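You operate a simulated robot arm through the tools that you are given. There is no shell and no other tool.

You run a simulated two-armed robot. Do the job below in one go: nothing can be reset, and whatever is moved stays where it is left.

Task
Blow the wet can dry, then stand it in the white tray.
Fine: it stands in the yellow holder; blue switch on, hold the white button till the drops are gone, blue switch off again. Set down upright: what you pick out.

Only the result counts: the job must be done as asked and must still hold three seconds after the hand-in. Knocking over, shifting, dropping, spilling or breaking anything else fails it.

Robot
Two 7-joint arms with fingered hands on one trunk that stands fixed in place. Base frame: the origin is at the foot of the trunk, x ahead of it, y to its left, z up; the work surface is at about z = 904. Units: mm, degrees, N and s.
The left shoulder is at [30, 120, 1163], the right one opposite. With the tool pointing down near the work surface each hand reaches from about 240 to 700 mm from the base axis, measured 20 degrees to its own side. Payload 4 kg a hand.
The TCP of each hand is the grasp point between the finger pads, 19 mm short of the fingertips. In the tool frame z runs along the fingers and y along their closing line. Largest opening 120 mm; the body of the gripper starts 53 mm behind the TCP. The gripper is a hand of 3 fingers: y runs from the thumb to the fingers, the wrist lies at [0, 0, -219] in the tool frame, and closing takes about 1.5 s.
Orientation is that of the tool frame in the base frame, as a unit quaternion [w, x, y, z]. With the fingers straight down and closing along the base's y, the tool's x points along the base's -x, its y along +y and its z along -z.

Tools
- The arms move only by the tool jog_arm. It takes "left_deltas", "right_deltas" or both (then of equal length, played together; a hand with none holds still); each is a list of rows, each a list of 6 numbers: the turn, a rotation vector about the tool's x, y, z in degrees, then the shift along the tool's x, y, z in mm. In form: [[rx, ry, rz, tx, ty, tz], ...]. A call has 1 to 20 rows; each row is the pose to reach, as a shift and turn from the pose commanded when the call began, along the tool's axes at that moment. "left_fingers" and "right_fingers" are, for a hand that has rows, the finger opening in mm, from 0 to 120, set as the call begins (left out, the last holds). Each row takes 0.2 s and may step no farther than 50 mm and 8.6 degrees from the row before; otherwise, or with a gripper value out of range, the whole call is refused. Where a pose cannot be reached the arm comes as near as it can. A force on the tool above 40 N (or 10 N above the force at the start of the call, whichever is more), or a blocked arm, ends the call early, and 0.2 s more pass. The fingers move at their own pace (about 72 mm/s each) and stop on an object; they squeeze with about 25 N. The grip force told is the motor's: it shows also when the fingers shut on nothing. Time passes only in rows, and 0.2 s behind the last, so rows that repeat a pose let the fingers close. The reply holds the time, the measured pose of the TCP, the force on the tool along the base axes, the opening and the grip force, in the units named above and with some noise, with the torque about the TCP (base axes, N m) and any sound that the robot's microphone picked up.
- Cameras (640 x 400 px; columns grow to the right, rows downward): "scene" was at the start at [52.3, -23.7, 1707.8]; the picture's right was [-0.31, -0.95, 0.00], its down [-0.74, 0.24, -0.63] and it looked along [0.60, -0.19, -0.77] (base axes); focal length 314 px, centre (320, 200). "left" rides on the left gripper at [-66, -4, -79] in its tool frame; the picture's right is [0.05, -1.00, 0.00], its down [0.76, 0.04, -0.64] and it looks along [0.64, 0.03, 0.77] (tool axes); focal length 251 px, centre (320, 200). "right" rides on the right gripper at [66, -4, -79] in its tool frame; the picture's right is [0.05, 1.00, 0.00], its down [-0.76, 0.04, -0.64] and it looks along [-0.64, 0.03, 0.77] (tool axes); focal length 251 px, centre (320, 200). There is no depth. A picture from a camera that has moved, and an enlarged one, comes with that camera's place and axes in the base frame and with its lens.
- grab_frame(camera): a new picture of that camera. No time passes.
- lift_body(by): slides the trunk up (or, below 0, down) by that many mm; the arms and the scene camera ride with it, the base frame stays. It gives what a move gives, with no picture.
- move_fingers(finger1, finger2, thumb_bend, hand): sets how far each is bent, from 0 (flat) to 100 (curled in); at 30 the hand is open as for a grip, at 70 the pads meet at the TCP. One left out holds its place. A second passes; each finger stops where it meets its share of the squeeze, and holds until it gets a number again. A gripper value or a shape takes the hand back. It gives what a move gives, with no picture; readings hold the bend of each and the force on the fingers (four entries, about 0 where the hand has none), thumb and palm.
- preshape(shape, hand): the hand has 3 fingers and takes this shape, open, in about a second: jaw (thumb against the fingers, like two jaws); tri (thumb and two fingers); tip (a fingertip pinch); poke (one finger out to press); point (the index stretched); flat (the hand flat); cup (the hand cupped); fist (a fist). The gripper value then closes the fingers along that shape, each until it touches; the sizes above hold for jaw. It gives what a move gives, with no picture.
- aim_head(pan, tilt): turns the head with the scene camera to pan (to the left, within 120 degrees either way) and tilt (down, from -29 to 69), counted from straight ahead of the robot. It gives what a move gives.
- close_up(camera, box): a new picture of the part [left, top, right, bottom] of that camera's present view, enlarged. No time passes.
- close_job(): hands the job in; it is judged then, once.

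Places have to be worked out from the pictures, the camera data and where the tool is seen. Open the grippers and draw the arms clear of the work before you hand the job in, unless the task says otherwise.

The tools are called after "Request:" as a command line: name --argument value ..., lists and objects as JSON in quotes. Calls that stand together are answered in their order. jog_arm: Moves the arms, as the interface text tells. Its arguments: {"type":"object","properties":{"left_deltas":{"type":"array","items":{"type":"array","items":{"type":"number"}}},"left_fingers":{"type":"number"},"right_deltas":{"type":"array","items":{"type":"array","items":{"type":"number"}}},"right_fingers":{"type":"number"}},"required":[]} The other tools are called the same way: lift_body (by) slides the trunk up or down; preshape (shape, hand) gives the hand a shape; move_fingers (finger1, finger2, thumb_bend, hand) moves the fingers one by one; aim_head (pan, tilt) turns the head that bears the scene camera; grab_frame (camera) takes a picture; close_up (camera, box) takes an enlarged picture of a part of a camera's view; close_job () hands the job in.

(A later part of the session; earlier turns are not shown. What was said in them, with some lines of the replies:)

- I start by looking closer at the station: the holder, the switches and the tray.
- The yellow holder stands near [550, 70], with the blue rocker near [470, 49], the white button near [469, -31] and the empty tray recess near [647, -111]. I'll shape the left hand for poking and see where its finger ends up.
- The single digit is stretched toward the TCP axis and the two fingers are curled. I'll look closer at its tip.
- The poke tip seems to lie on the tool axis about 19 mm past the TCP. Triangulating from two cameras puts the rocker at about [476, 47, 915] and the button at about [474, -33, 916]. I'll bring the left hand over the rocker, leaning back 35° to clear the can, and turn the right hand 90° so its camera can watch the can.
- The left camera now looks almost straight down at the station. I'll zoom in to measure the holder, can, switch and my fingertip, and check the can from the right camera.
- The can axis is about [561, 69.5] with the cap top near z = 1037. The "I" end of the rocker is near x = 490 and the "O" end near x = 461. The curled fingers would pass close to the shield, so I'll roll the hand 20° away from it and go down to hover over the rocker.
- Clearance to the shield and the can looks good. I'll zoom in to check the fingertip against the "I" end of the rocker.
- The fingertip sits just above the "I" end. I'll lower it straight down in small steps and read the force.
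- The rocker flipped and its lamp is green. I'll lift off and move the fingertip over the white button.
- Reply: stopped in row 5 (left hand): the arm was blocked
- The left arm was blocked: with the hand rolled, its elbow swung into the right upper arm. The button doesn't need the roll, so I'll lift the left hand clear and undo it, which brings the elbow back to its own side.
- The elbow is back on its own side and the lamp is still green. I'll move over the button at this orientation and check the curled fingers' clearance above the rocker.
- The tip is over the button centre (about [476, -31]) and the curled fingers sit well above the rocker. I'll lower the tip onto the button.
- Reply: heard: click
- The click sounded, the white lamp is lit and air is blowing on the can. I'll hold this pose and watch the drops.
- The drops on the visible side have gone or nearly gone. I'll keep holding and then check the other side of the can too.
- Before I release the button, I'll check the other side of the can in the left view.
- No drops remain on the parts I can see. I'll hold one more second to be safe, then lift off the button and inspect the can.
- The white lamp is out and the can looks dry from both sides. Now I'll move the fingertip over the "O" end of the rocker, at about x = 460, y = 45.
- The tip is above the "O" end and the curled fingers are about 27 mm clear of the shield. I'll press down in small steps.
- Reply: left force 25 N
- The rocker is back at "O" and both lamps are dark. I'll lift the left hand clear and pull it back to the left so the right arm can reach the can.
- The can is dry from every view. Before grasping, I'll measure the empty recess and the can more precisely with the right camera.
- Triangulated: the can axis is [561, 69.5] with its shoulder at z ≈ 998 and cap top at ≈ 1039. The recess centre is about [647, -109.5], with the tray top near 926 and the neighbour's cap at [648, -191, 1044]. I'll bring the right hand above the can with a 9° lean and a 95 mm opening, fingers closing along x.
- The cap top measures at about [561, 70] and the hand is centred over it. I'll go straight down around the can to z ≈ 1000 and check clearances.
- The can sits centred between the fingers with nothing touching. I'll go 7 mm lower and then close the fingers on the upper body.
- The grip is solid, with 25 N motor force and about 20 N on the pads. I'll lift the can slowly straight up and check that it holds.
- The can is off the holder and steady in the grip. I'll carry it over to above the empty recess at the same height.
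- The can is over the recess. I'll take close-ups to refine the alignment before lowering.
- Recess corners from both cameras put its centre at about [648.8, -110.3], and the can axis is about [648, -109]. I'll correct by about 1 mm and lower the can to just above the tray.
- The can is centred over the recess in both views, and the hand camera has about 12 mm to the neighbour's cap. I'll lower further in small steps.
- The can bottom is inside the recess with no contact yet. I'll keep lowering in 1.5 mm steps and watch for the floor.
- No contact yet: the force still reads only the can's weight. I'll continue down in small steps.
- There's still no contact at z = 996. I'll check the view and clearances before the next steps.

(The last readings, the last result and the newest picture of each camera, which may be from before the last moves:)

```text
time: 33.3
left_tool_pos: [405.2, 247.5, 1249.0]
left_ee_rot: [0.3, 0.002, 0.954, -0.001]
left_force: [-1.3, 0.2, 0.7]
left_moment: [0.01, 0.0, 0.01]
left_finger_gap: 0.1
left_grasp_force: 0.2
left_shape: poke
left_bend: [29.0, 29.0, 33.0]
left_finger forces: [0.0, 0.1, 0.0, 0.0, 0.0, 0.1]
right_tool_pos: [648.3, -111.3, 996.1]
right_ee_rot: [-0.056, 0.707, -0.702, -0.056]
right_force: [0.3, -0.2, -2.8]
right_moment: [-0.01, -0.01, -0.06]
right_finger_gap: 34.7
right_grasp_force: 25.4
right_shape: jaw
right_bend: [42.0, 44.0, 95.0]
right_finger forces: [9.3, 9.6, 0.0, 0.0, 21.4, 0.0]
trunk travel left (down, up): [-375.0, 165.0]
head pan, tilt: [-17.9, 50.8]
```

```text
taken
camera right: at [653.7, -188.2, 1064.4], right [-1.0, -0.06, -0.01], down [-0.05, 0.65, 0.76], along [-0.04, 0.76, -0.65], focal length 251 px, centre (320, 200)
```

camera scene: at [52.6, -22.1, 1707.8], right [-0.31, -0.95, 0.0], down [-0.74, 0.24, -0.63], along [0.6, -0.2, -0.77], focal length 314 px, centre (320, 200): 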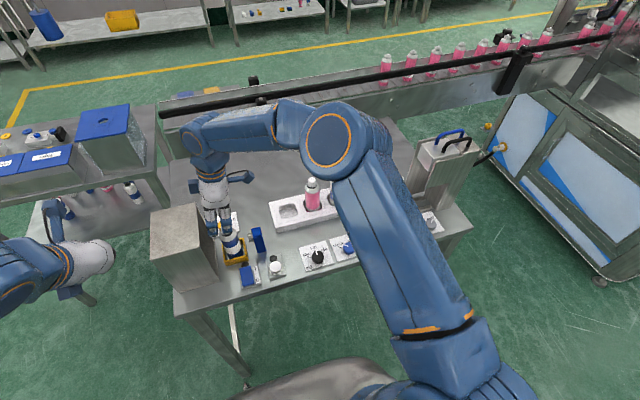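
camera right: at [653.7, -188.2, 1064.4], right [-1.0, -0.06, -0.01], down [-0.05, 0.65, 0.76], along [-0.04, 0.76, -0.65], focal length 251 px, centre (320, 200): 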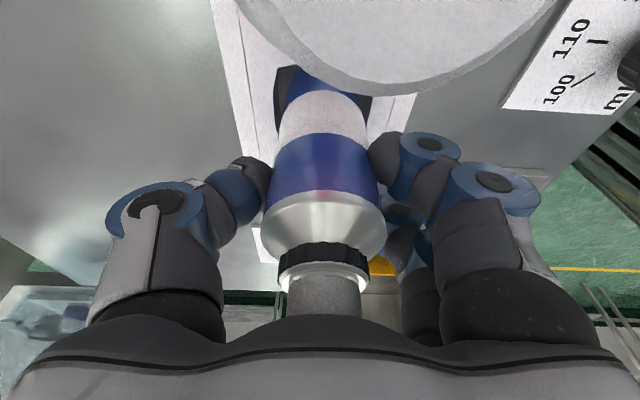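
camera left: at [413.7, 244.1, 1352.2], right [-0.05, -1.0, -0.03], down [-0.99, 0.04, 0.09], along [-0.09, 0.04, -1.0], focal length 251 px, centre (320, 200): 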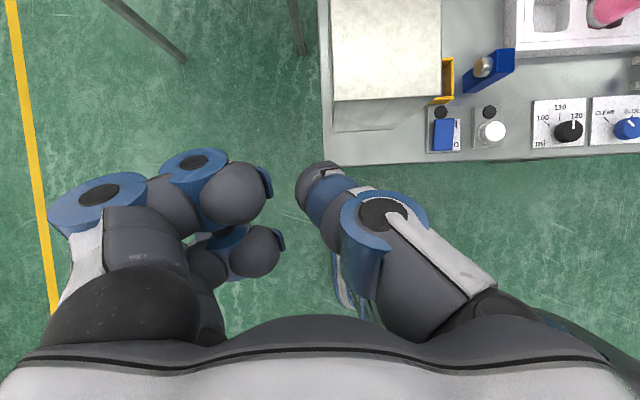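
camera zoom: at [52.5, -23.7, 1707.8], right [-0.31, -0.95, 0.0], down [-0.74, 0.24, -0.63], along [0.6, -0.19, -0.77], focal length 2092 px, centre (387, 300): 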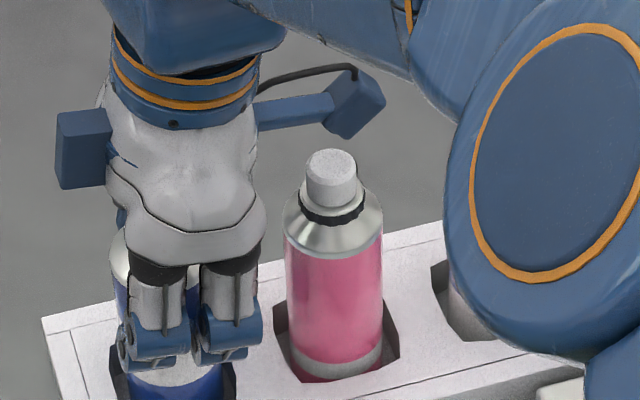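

The hand camera still clears the neighbour's cap by about 10 mm. I'll go down a few more millimetres in 1 mm steps until the can touches the floor.

Request:
jog_arm --right_deltas '[[0, 0, 0, 0.2, 0, 1], [0, 0, 0, 0.3, 0, 2], [0, 0, 0, 0.3, 0, 2]]'

```text
time: 34.1
left_tool_pos: [404.6, 247.7, 1247.8]
left_ee_rot: [0.3, 0.001, 0.954, 0.0]
left_force: [1.1, -0.6, 0.7]
left_moment: [0.0, -0.01, -0.02]
left_finger_gap: 0.0
left_grasp_force: 0.0
left_shape: poke
left_bend: [29.0, 29.0, 33.0]
left_finger forces: [0.0, 0.0, 0.1, 0.0, 0.1, 0.1]
right_tool_pos: [648.5, -111.7, 995.1]
right_ee_rot: [-0.055, 0.708, -0.702, -0.057]
right_force: [0.6, 0.5, -1.5]
right_moment: [0.04, -0.01, -0.01]
right_finger_gap: 34.8
right_grasp_force: 25.0
right_shape: jaw
right_bend: [42.0, 44.0, 95.0]
right_finger forces: [9.4, 9.6, 0.1, 0.0, 21.5, 0.0]
trunk travel left (down, up): [-375.0, 165.0]
head pan, tilt: [-17.9, 50.8]
```

Still only the can's weight on the hand; I'll go another 2 mm.

Request:
jog_arm --right_deltas '[[0, 0, 0, 0.2, 0, 1], [0, 0, 0, 0.3, 0, 2], [0, 0, 0, 0.3, 0, 2]]'

```text
time: 34.9
left_tool_pos: [405.3, 247.5, 1247.9]
left_ee_rot: [0.3, 0.003, 0.954, -0.001]
left_force: [-1.1, -0.7, 1.3]
left_moment: [-0.02, 0.04, -0.01]
left_finger_gap: 0.0
left_grasp_force: 0.2
left_shape: poke
left_bend: [29.0, 29.0, 33.0]
left_finger forces: [0.1, 0.1, 0.0, 0.0, 0.0, 0.0]
right_tool_pos: [649.4, -110.7, 992.4]
right_ee_rot: [-0.055, 0.707, -0.702, -0.057]
right_force: [0.3, 0.0, -0.8]
right_moment: [-0.01, -0.01, -0.03]
right_finger_gap: 35.0
right_grasp_force: 25.4
right_shape: jaw
right_bend: [42.0, 44.0, 95.0]
right_finger forces: [9.3, 9.5, 0.0, 0.1, 21.4, 0.0]
trunk travel left (down, up): [-375.0, 165.0]
head pan, tilt: [-17.9, 50.8]
```

At z ≈ 993 the force is easing slightly. I'll check the camera-to-cap gap and continue 1 mm at a time.

Request:
jog_arm --right_deltas '[[0, 0, 0, 0.1, 0, 0.7], [0, 0, 0, 0.2, 0, 1.4], [0, 0, 0, 0.2, 0, 1.4]]'

Request:
close_up --camera "scene" --box '[275, 155, 345, 215]'

Request:
close_up --camera "right" --box '[220, 0, 420, 140]'

```text
time: 35.7
left_tool_pos: [403.5, 248.7, 1248.1]
left_ee_rot: [0.301, 0.0, 0.954, 0.0]
left_force: [0.8, -0.2, -0.6]
left_moment: [0.03, -0.03, 0.01]
left_finger_gap: 0.1
left_grasp_force: 0.0
left_shape: poke
left_bend: [29.0, 29.0, 33.0]
left_finger forces: [0.1, 0.0, 0.0, 0.0, 0.0, 0.1]
right_tool_pos: [649.2, -110.3, 991.7]
right_ee_rot: [-0.056, 0.707, -0.703, -0.057]
right_force: [1.0, 0.9, 4.9]
right_moment: [-0.03, 0.0, 0.03]
right_finger_gap: 34.8
right_grasp_force: 25.1
right_shape: jaw
right_bend: [42.0, 44.0, 95.0]
right_finger forces: [10.1, 9.9, 0.0, 0.0, 23.3, 0.0]
trunk travel left (down, up): [-375.0, 165.0]
head pan, tilt: [-17.9, 50.8]
```

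```text
6.67 times, centred on (310, 185) of scene
camera zoom: at [51.7, -23.5, 1707.9], right [-0.31, -0.95, 0.0], down [-0.74, 0.24, -0.63], along [0.6, -0.19, -0.77], focal length 2092 px, centre (387, 300)
```

zoom: 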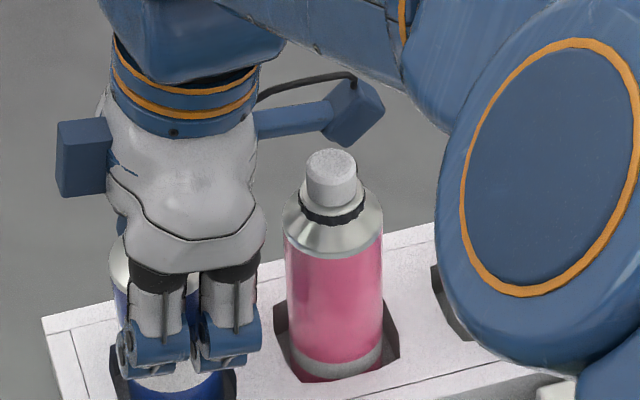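

```text
2.86 times, centred on (320, 70) of right
camera zoom: at [653.6, -187.7, 1059.6], right [-1.0, -0.06, -0.01], down [-0.05, 0.65, 0.76], along [-0.04, 0.76, -0.65], focal length 718 px, centre (320, 571)
```

zoom: 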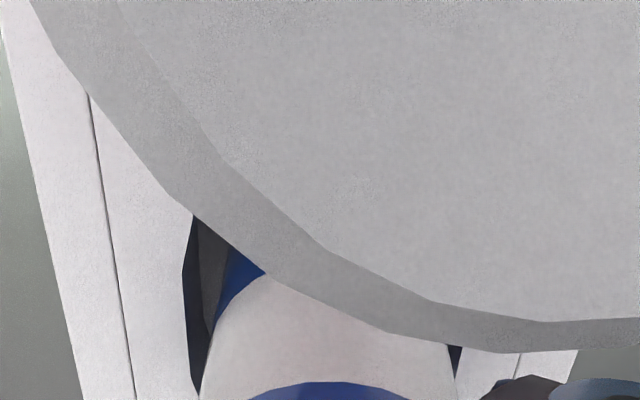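

The force turned positive (+4.9 N), so the can is standing on the recess floor. I'll open the fingers now.

Request:
jog_arm --right_deltas '[[0, 0, 0, 0, 0, 0], [0, 0, 0, 0, 0, 0], [0, 0, 0, 0, 0, 0], [0, 0, 0, 0, 0, 0], [0, 0, 0, 0, 0, 0], [0, 0, 0, 0, 0, 0]]' --right_fingers 95

Request:
grab_frame --camera "right"

Request:
close_up --camera "scene" --box '[265, 140, 365, 230]'

```text
time: 37.1
left_tool_pos: [404.7, 246.9, 1247.8]
left_ee_rot: [0.3, 0.002, 0.954, 0.0]
left_force: [-0.1, -0.1, -0.8]
left_moment: [0.02, 0.01, -0.01]
left_finger_gap: 0.1
left_grasp_force: 0.0
left_shape: poke
left_bend: [29.0, 29.0, 33.0]
left_finger forces: [0.0, 0.0, 0.0, 0.1, 0.0, 0.0]
right_tool_pos: [648.2, -110.4, 990.8]
right_ee_rot: [-0.055, 0.707, -0.702, -0.057]
right_force: [-0.4, 0.6, 0.4]
right_moment: [0.0, 0.0, -0.01]
right_finger_gap: 94.7
right_grasp_force: 0.0
right_shape: jaw
right_bend: [26.0, 26.0, 11.0]
right_finger forces: [0.1, 0.0, 0.0, 0.0, 0.0, 0.0]
trunk travel left (down, up): [-375.0, 165.0]
head pan, tilt: [-17.9, 50.8]
```

```text
taken
camera right: at [653.7, -187.9, 1058.8], right [-1.0, -0.06, -0.01], down [-0.05, 0.65, 0.76], along [-0.04, 0.76, -0.65], focal length 251 px, centre (320, 200)
```

right: 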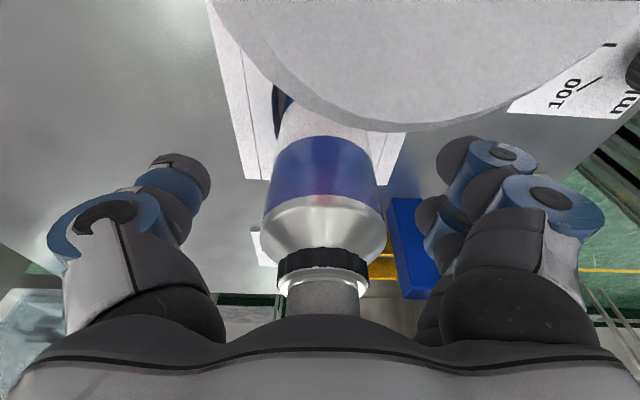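

```text
4.44 times, centred on (315, 185) of scene
camera zoom: at [52.4, -23.7, 1707.8], right [-0.31, -0.95, 0.0], down [-0.74, 0.24, -0.63], along [0.6, -0.19, -0.77], focal length 1395 px, centre (342, 267)
```

zoom: 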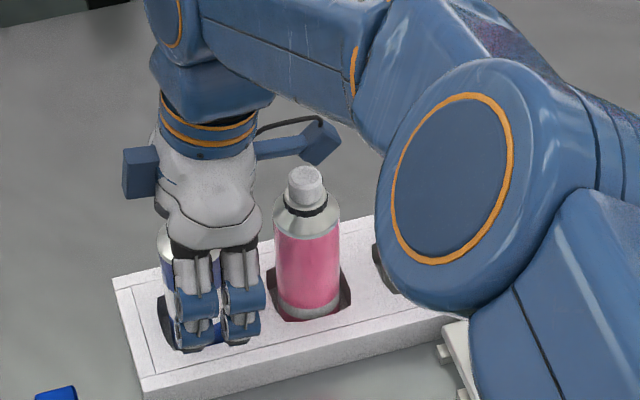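

The fingers are open and the can stands free. I'll lift the hand straight up, clear of both cans.

Request:
jog_arm --right_deltas '[[0, 0, 0, -1.6, 0, -9.9], [0, 0, 0, -4.8, 0, -29.6], [0, 0, 0, -9.6, 0, -59.3], [0, 0, 0, -15.9, 0, -98.8], [0, 0, 0, -22.3, 0, -138.3], [0, 0, 0, -28.7, 0, -177.8]]'

Request:
grab_frame --camera "right"

Request:
close_up --camera "scene" --box '[255, 130, 375, 230]'

```text
time: 38.5
left_tool_pos: [403.4, 247.6, 1248.6]
left_ee_rot: [0.301, 0.0, 0.954, 0.0]
left_force: [0.5, 0.3, 0.2]
left_moment: [0.02, -0.03, 0.01]
left_finger_gap: 0.1
left_grasp_force: 0.1
left_shape: poke
left_bend: [29.0, 29.0, 33.0]
left_finger forces: [0.0, 0.0, 0.0, 0.0, 0.0, 0.0]
right_tool_pos: [649.6, -109.6, 1174.5]
right_ee_rot: [-0.055, 0.708, -0.702, -0.057]
right_force: [-0.9, -0.4, -0.9]
right_moment: [-0.02, 0.01, 0.0]
right_finger_gap: 94.6
right_grasp_force: 0.1
right_shape: jaw
right_bend: [26.0, 26.0, 11.0]
right_finger forces: [0.0, 0.1, 0.0, 0.0, 0.0, 0.0]
trunk travel left (down, up): [-375.0, 165.0]
head pan, tilt: [-17.9, 50.8]
```

```text
taken
camera right: at [653.7, -187.5, 1240.5], right [-1.0, -0.06, -0.01], down [-0.05, 0.65, 0.76], along [-0.04, 0.76, -0.65], focal length 251 px, centre (320, 200)
```

right: 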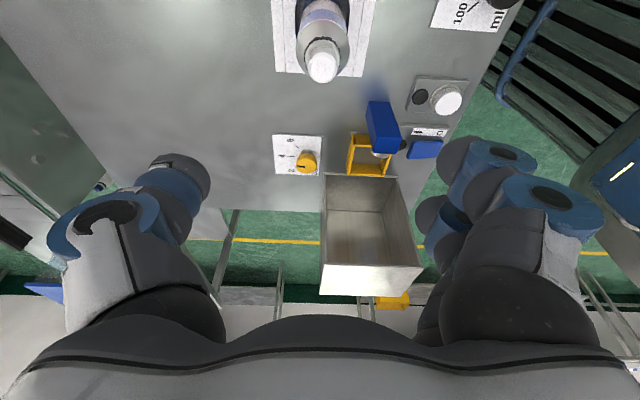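

```text
4.00 times, centred on (315, 180) of scene
camera zoom: at [51.5, -23.4, 1707.8], right [-0.31, -0.95, 0.0], down [-0.74, 0.24, -0.63], along [0.6, -0.19, -0.77], focal length 1255 px, centre (340, 280)
```

zoom: 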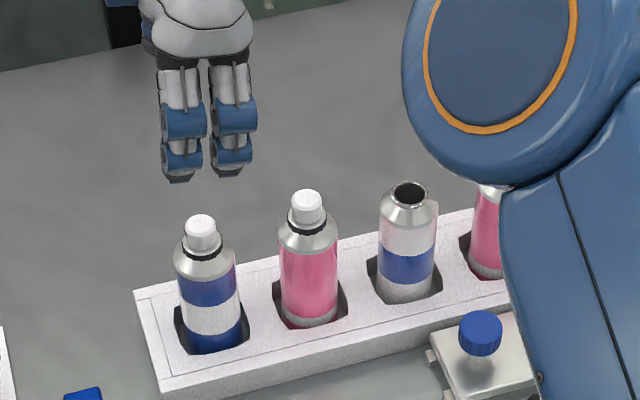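

The can stands upright in the recess and its neighbours haven't moved. I'll open the left hand and draw the right arm back up, clear of the work.

Request:
jog_arm --right_deltas '[[0, 0, 0, 10, 13, -33], [0, 0, 0, 28, 38, -62], [0, 0, 0, 50, 66, -86], [0, 0, 0, 75, 98, -110], [0, 0, 0, 99, 130, -133.4]]' --right_fingers 120

Request:
preshape --shape "jaw" --hand "left"

Request:
grab_frame --camera "scene"

Request:
close_up --camera "scene" --box '[255, 140, 455, 280]'

Request:
close_up --camera "scene" --box '[140, 180, 320, 300]'

```text
time: 39.7
left_tool_pos: [401.4, 247.6, 1249.2]
left_ee_rot: [0.301, 0.002, 0.954, 0.0]
left_force: [-0.4, -0.3, 0.5]
left_moment: [-0.02, -0.01, -0.04]
left_finger_gap: 0.2
left_grasp_force: 0.1
left_shape: poke
left_bend: [29.0, 29.0, 33.0]
left_finger forces: [0.0, 0.0, 0.1, 0.1, 0.0, 0.0]
right_tool_pos: [517.2, -230.1, 1288.1]
right_ee_rot: [-0.056, 0.708, -0.702, -0.056]
right_force: [-0.9, 0.2, 0.7]
right_moment: [0.04, 0.02, -0.04]
right_finger_gap: 119.9
right_grasp_force: 0.0
right_shape: jaw
right_bend: [30.0, 30.0, 30.0]
right_finger forces: [0.0, 0.0, 0.1, 0.1, 0.0, 0.1]
trunk travel left (down, up): [-375.0, 165.0]
head pan, tilt: [-17.9, 50.8]
```

```text
time: 40.6
left_tool_pos: [403.9, 247.2, 1248.7]
left_ee_rot: [0.299, 0.001, 0.954, 0.0]
left_force: [0.6, 0.6, 0.1]
left_moment: [0.03, 0.0, 0.02]
left_finger_gap: 120.0
left_grasp_force: 0.0
left_shape: jaw
left_bend: [30.0, 30.0, 30.0]
left_finger forces: [0.0, 0.1, 0.0, 0.0, 0.0, 0.0]
right_tool_pos: [518.7, -229.2, 1285.5]
right_ee_rot: [-0.054, 0.708, -0.702, -0.056]
right_force: [-0.2, 0.2, 0.0]
right_moment: [0.04, 0.0, 0.03]
right_finger_gap: 119.8
right_grasp_force: 0.0
right_shape: jaw
right_bend: [30.0, 30.0, 30.0]
right_finger forces: [0.0, 0.0, 0.0, 0.0, 0.0, 0.1]
trunk travel left (down, up): [-375.0, 165.0]
head pan, tilt: [-17.9, 50.8]
```

```text
taken
camera scene: at [52.0, -23.9, 1707.8], right [-0.31, -0.95, 0.0], down [-0.74, 0.24, -0.63], along [0.6, -0.19, -0.77], focal length 314 px, centre (320, 200)
```

scene: 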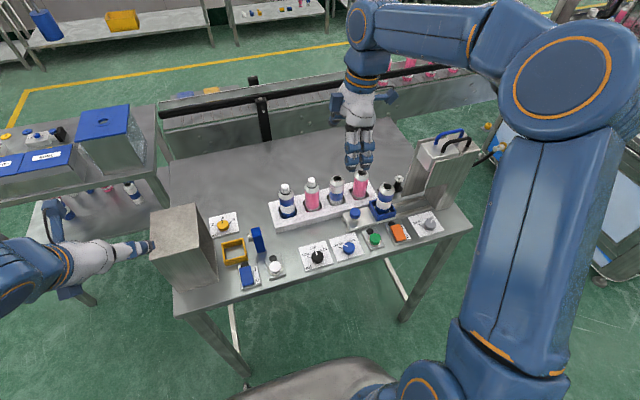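

```text
2.86 times, centred on (355, 210) of scene
camera zoom: at [52.0, -23.9, 1707.8], right [-0.31, -0.95, 0.0], down [-0.74, 0.24, -0.63], along [0.6, -0.19, -0.77], focal length 896 px, centre (220, 171)
```

zoom: 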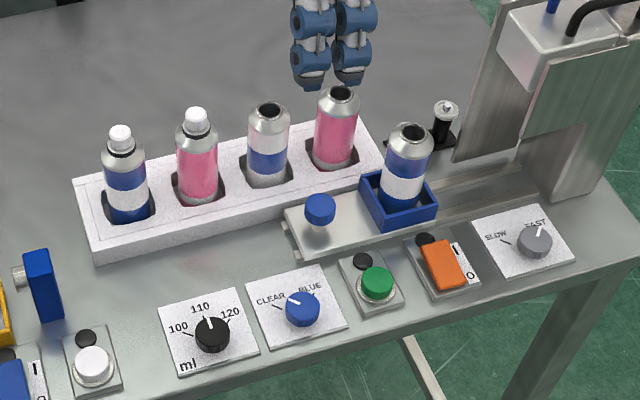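

```text
3.33 times, centred on (230, 240) of scene
camera zoom: at [52.0, -23.9, 1707.8], right [-0.31, -0.95, 0.0], down [-0.74, 0.24, -0.63], along [0.6, -0.19, -0.77], focal length 1046 px, centre (620, 67)
```

zoom: 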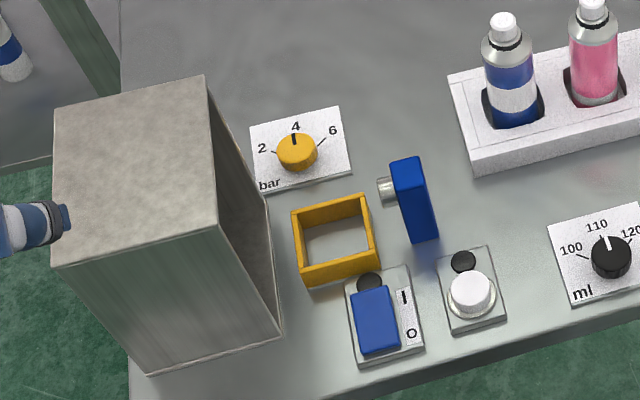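

The can is dry and upright in the white tray, the blue switch is at "O" with both lamps dark, and nothing else has moved. Both hands are open and clear of the work, so I'm handing the job in.

Request:
close_job

```text
The job is handed in.
```

The can has been blown dry and is standing upright in the free slot at the left end of the white tray. I checked it from several views and saw no drops left.

- **Drying:** I switched the blue switch on and held the white button for about six seconds. After releasing it, I switched the blue switch off; both lamps are dark.
- **Rest of the station:** In the last pictures everything else is where it was. While moving to the button, the left arm's elbow pressed briefly against the right arm and stopped. I backed it off, and neither arm touched anything on the table.
- **Arms:** Both hands are open and clear of the work.

The job is handed in, but the reply gave no verdict, so I don't know how it was judged.
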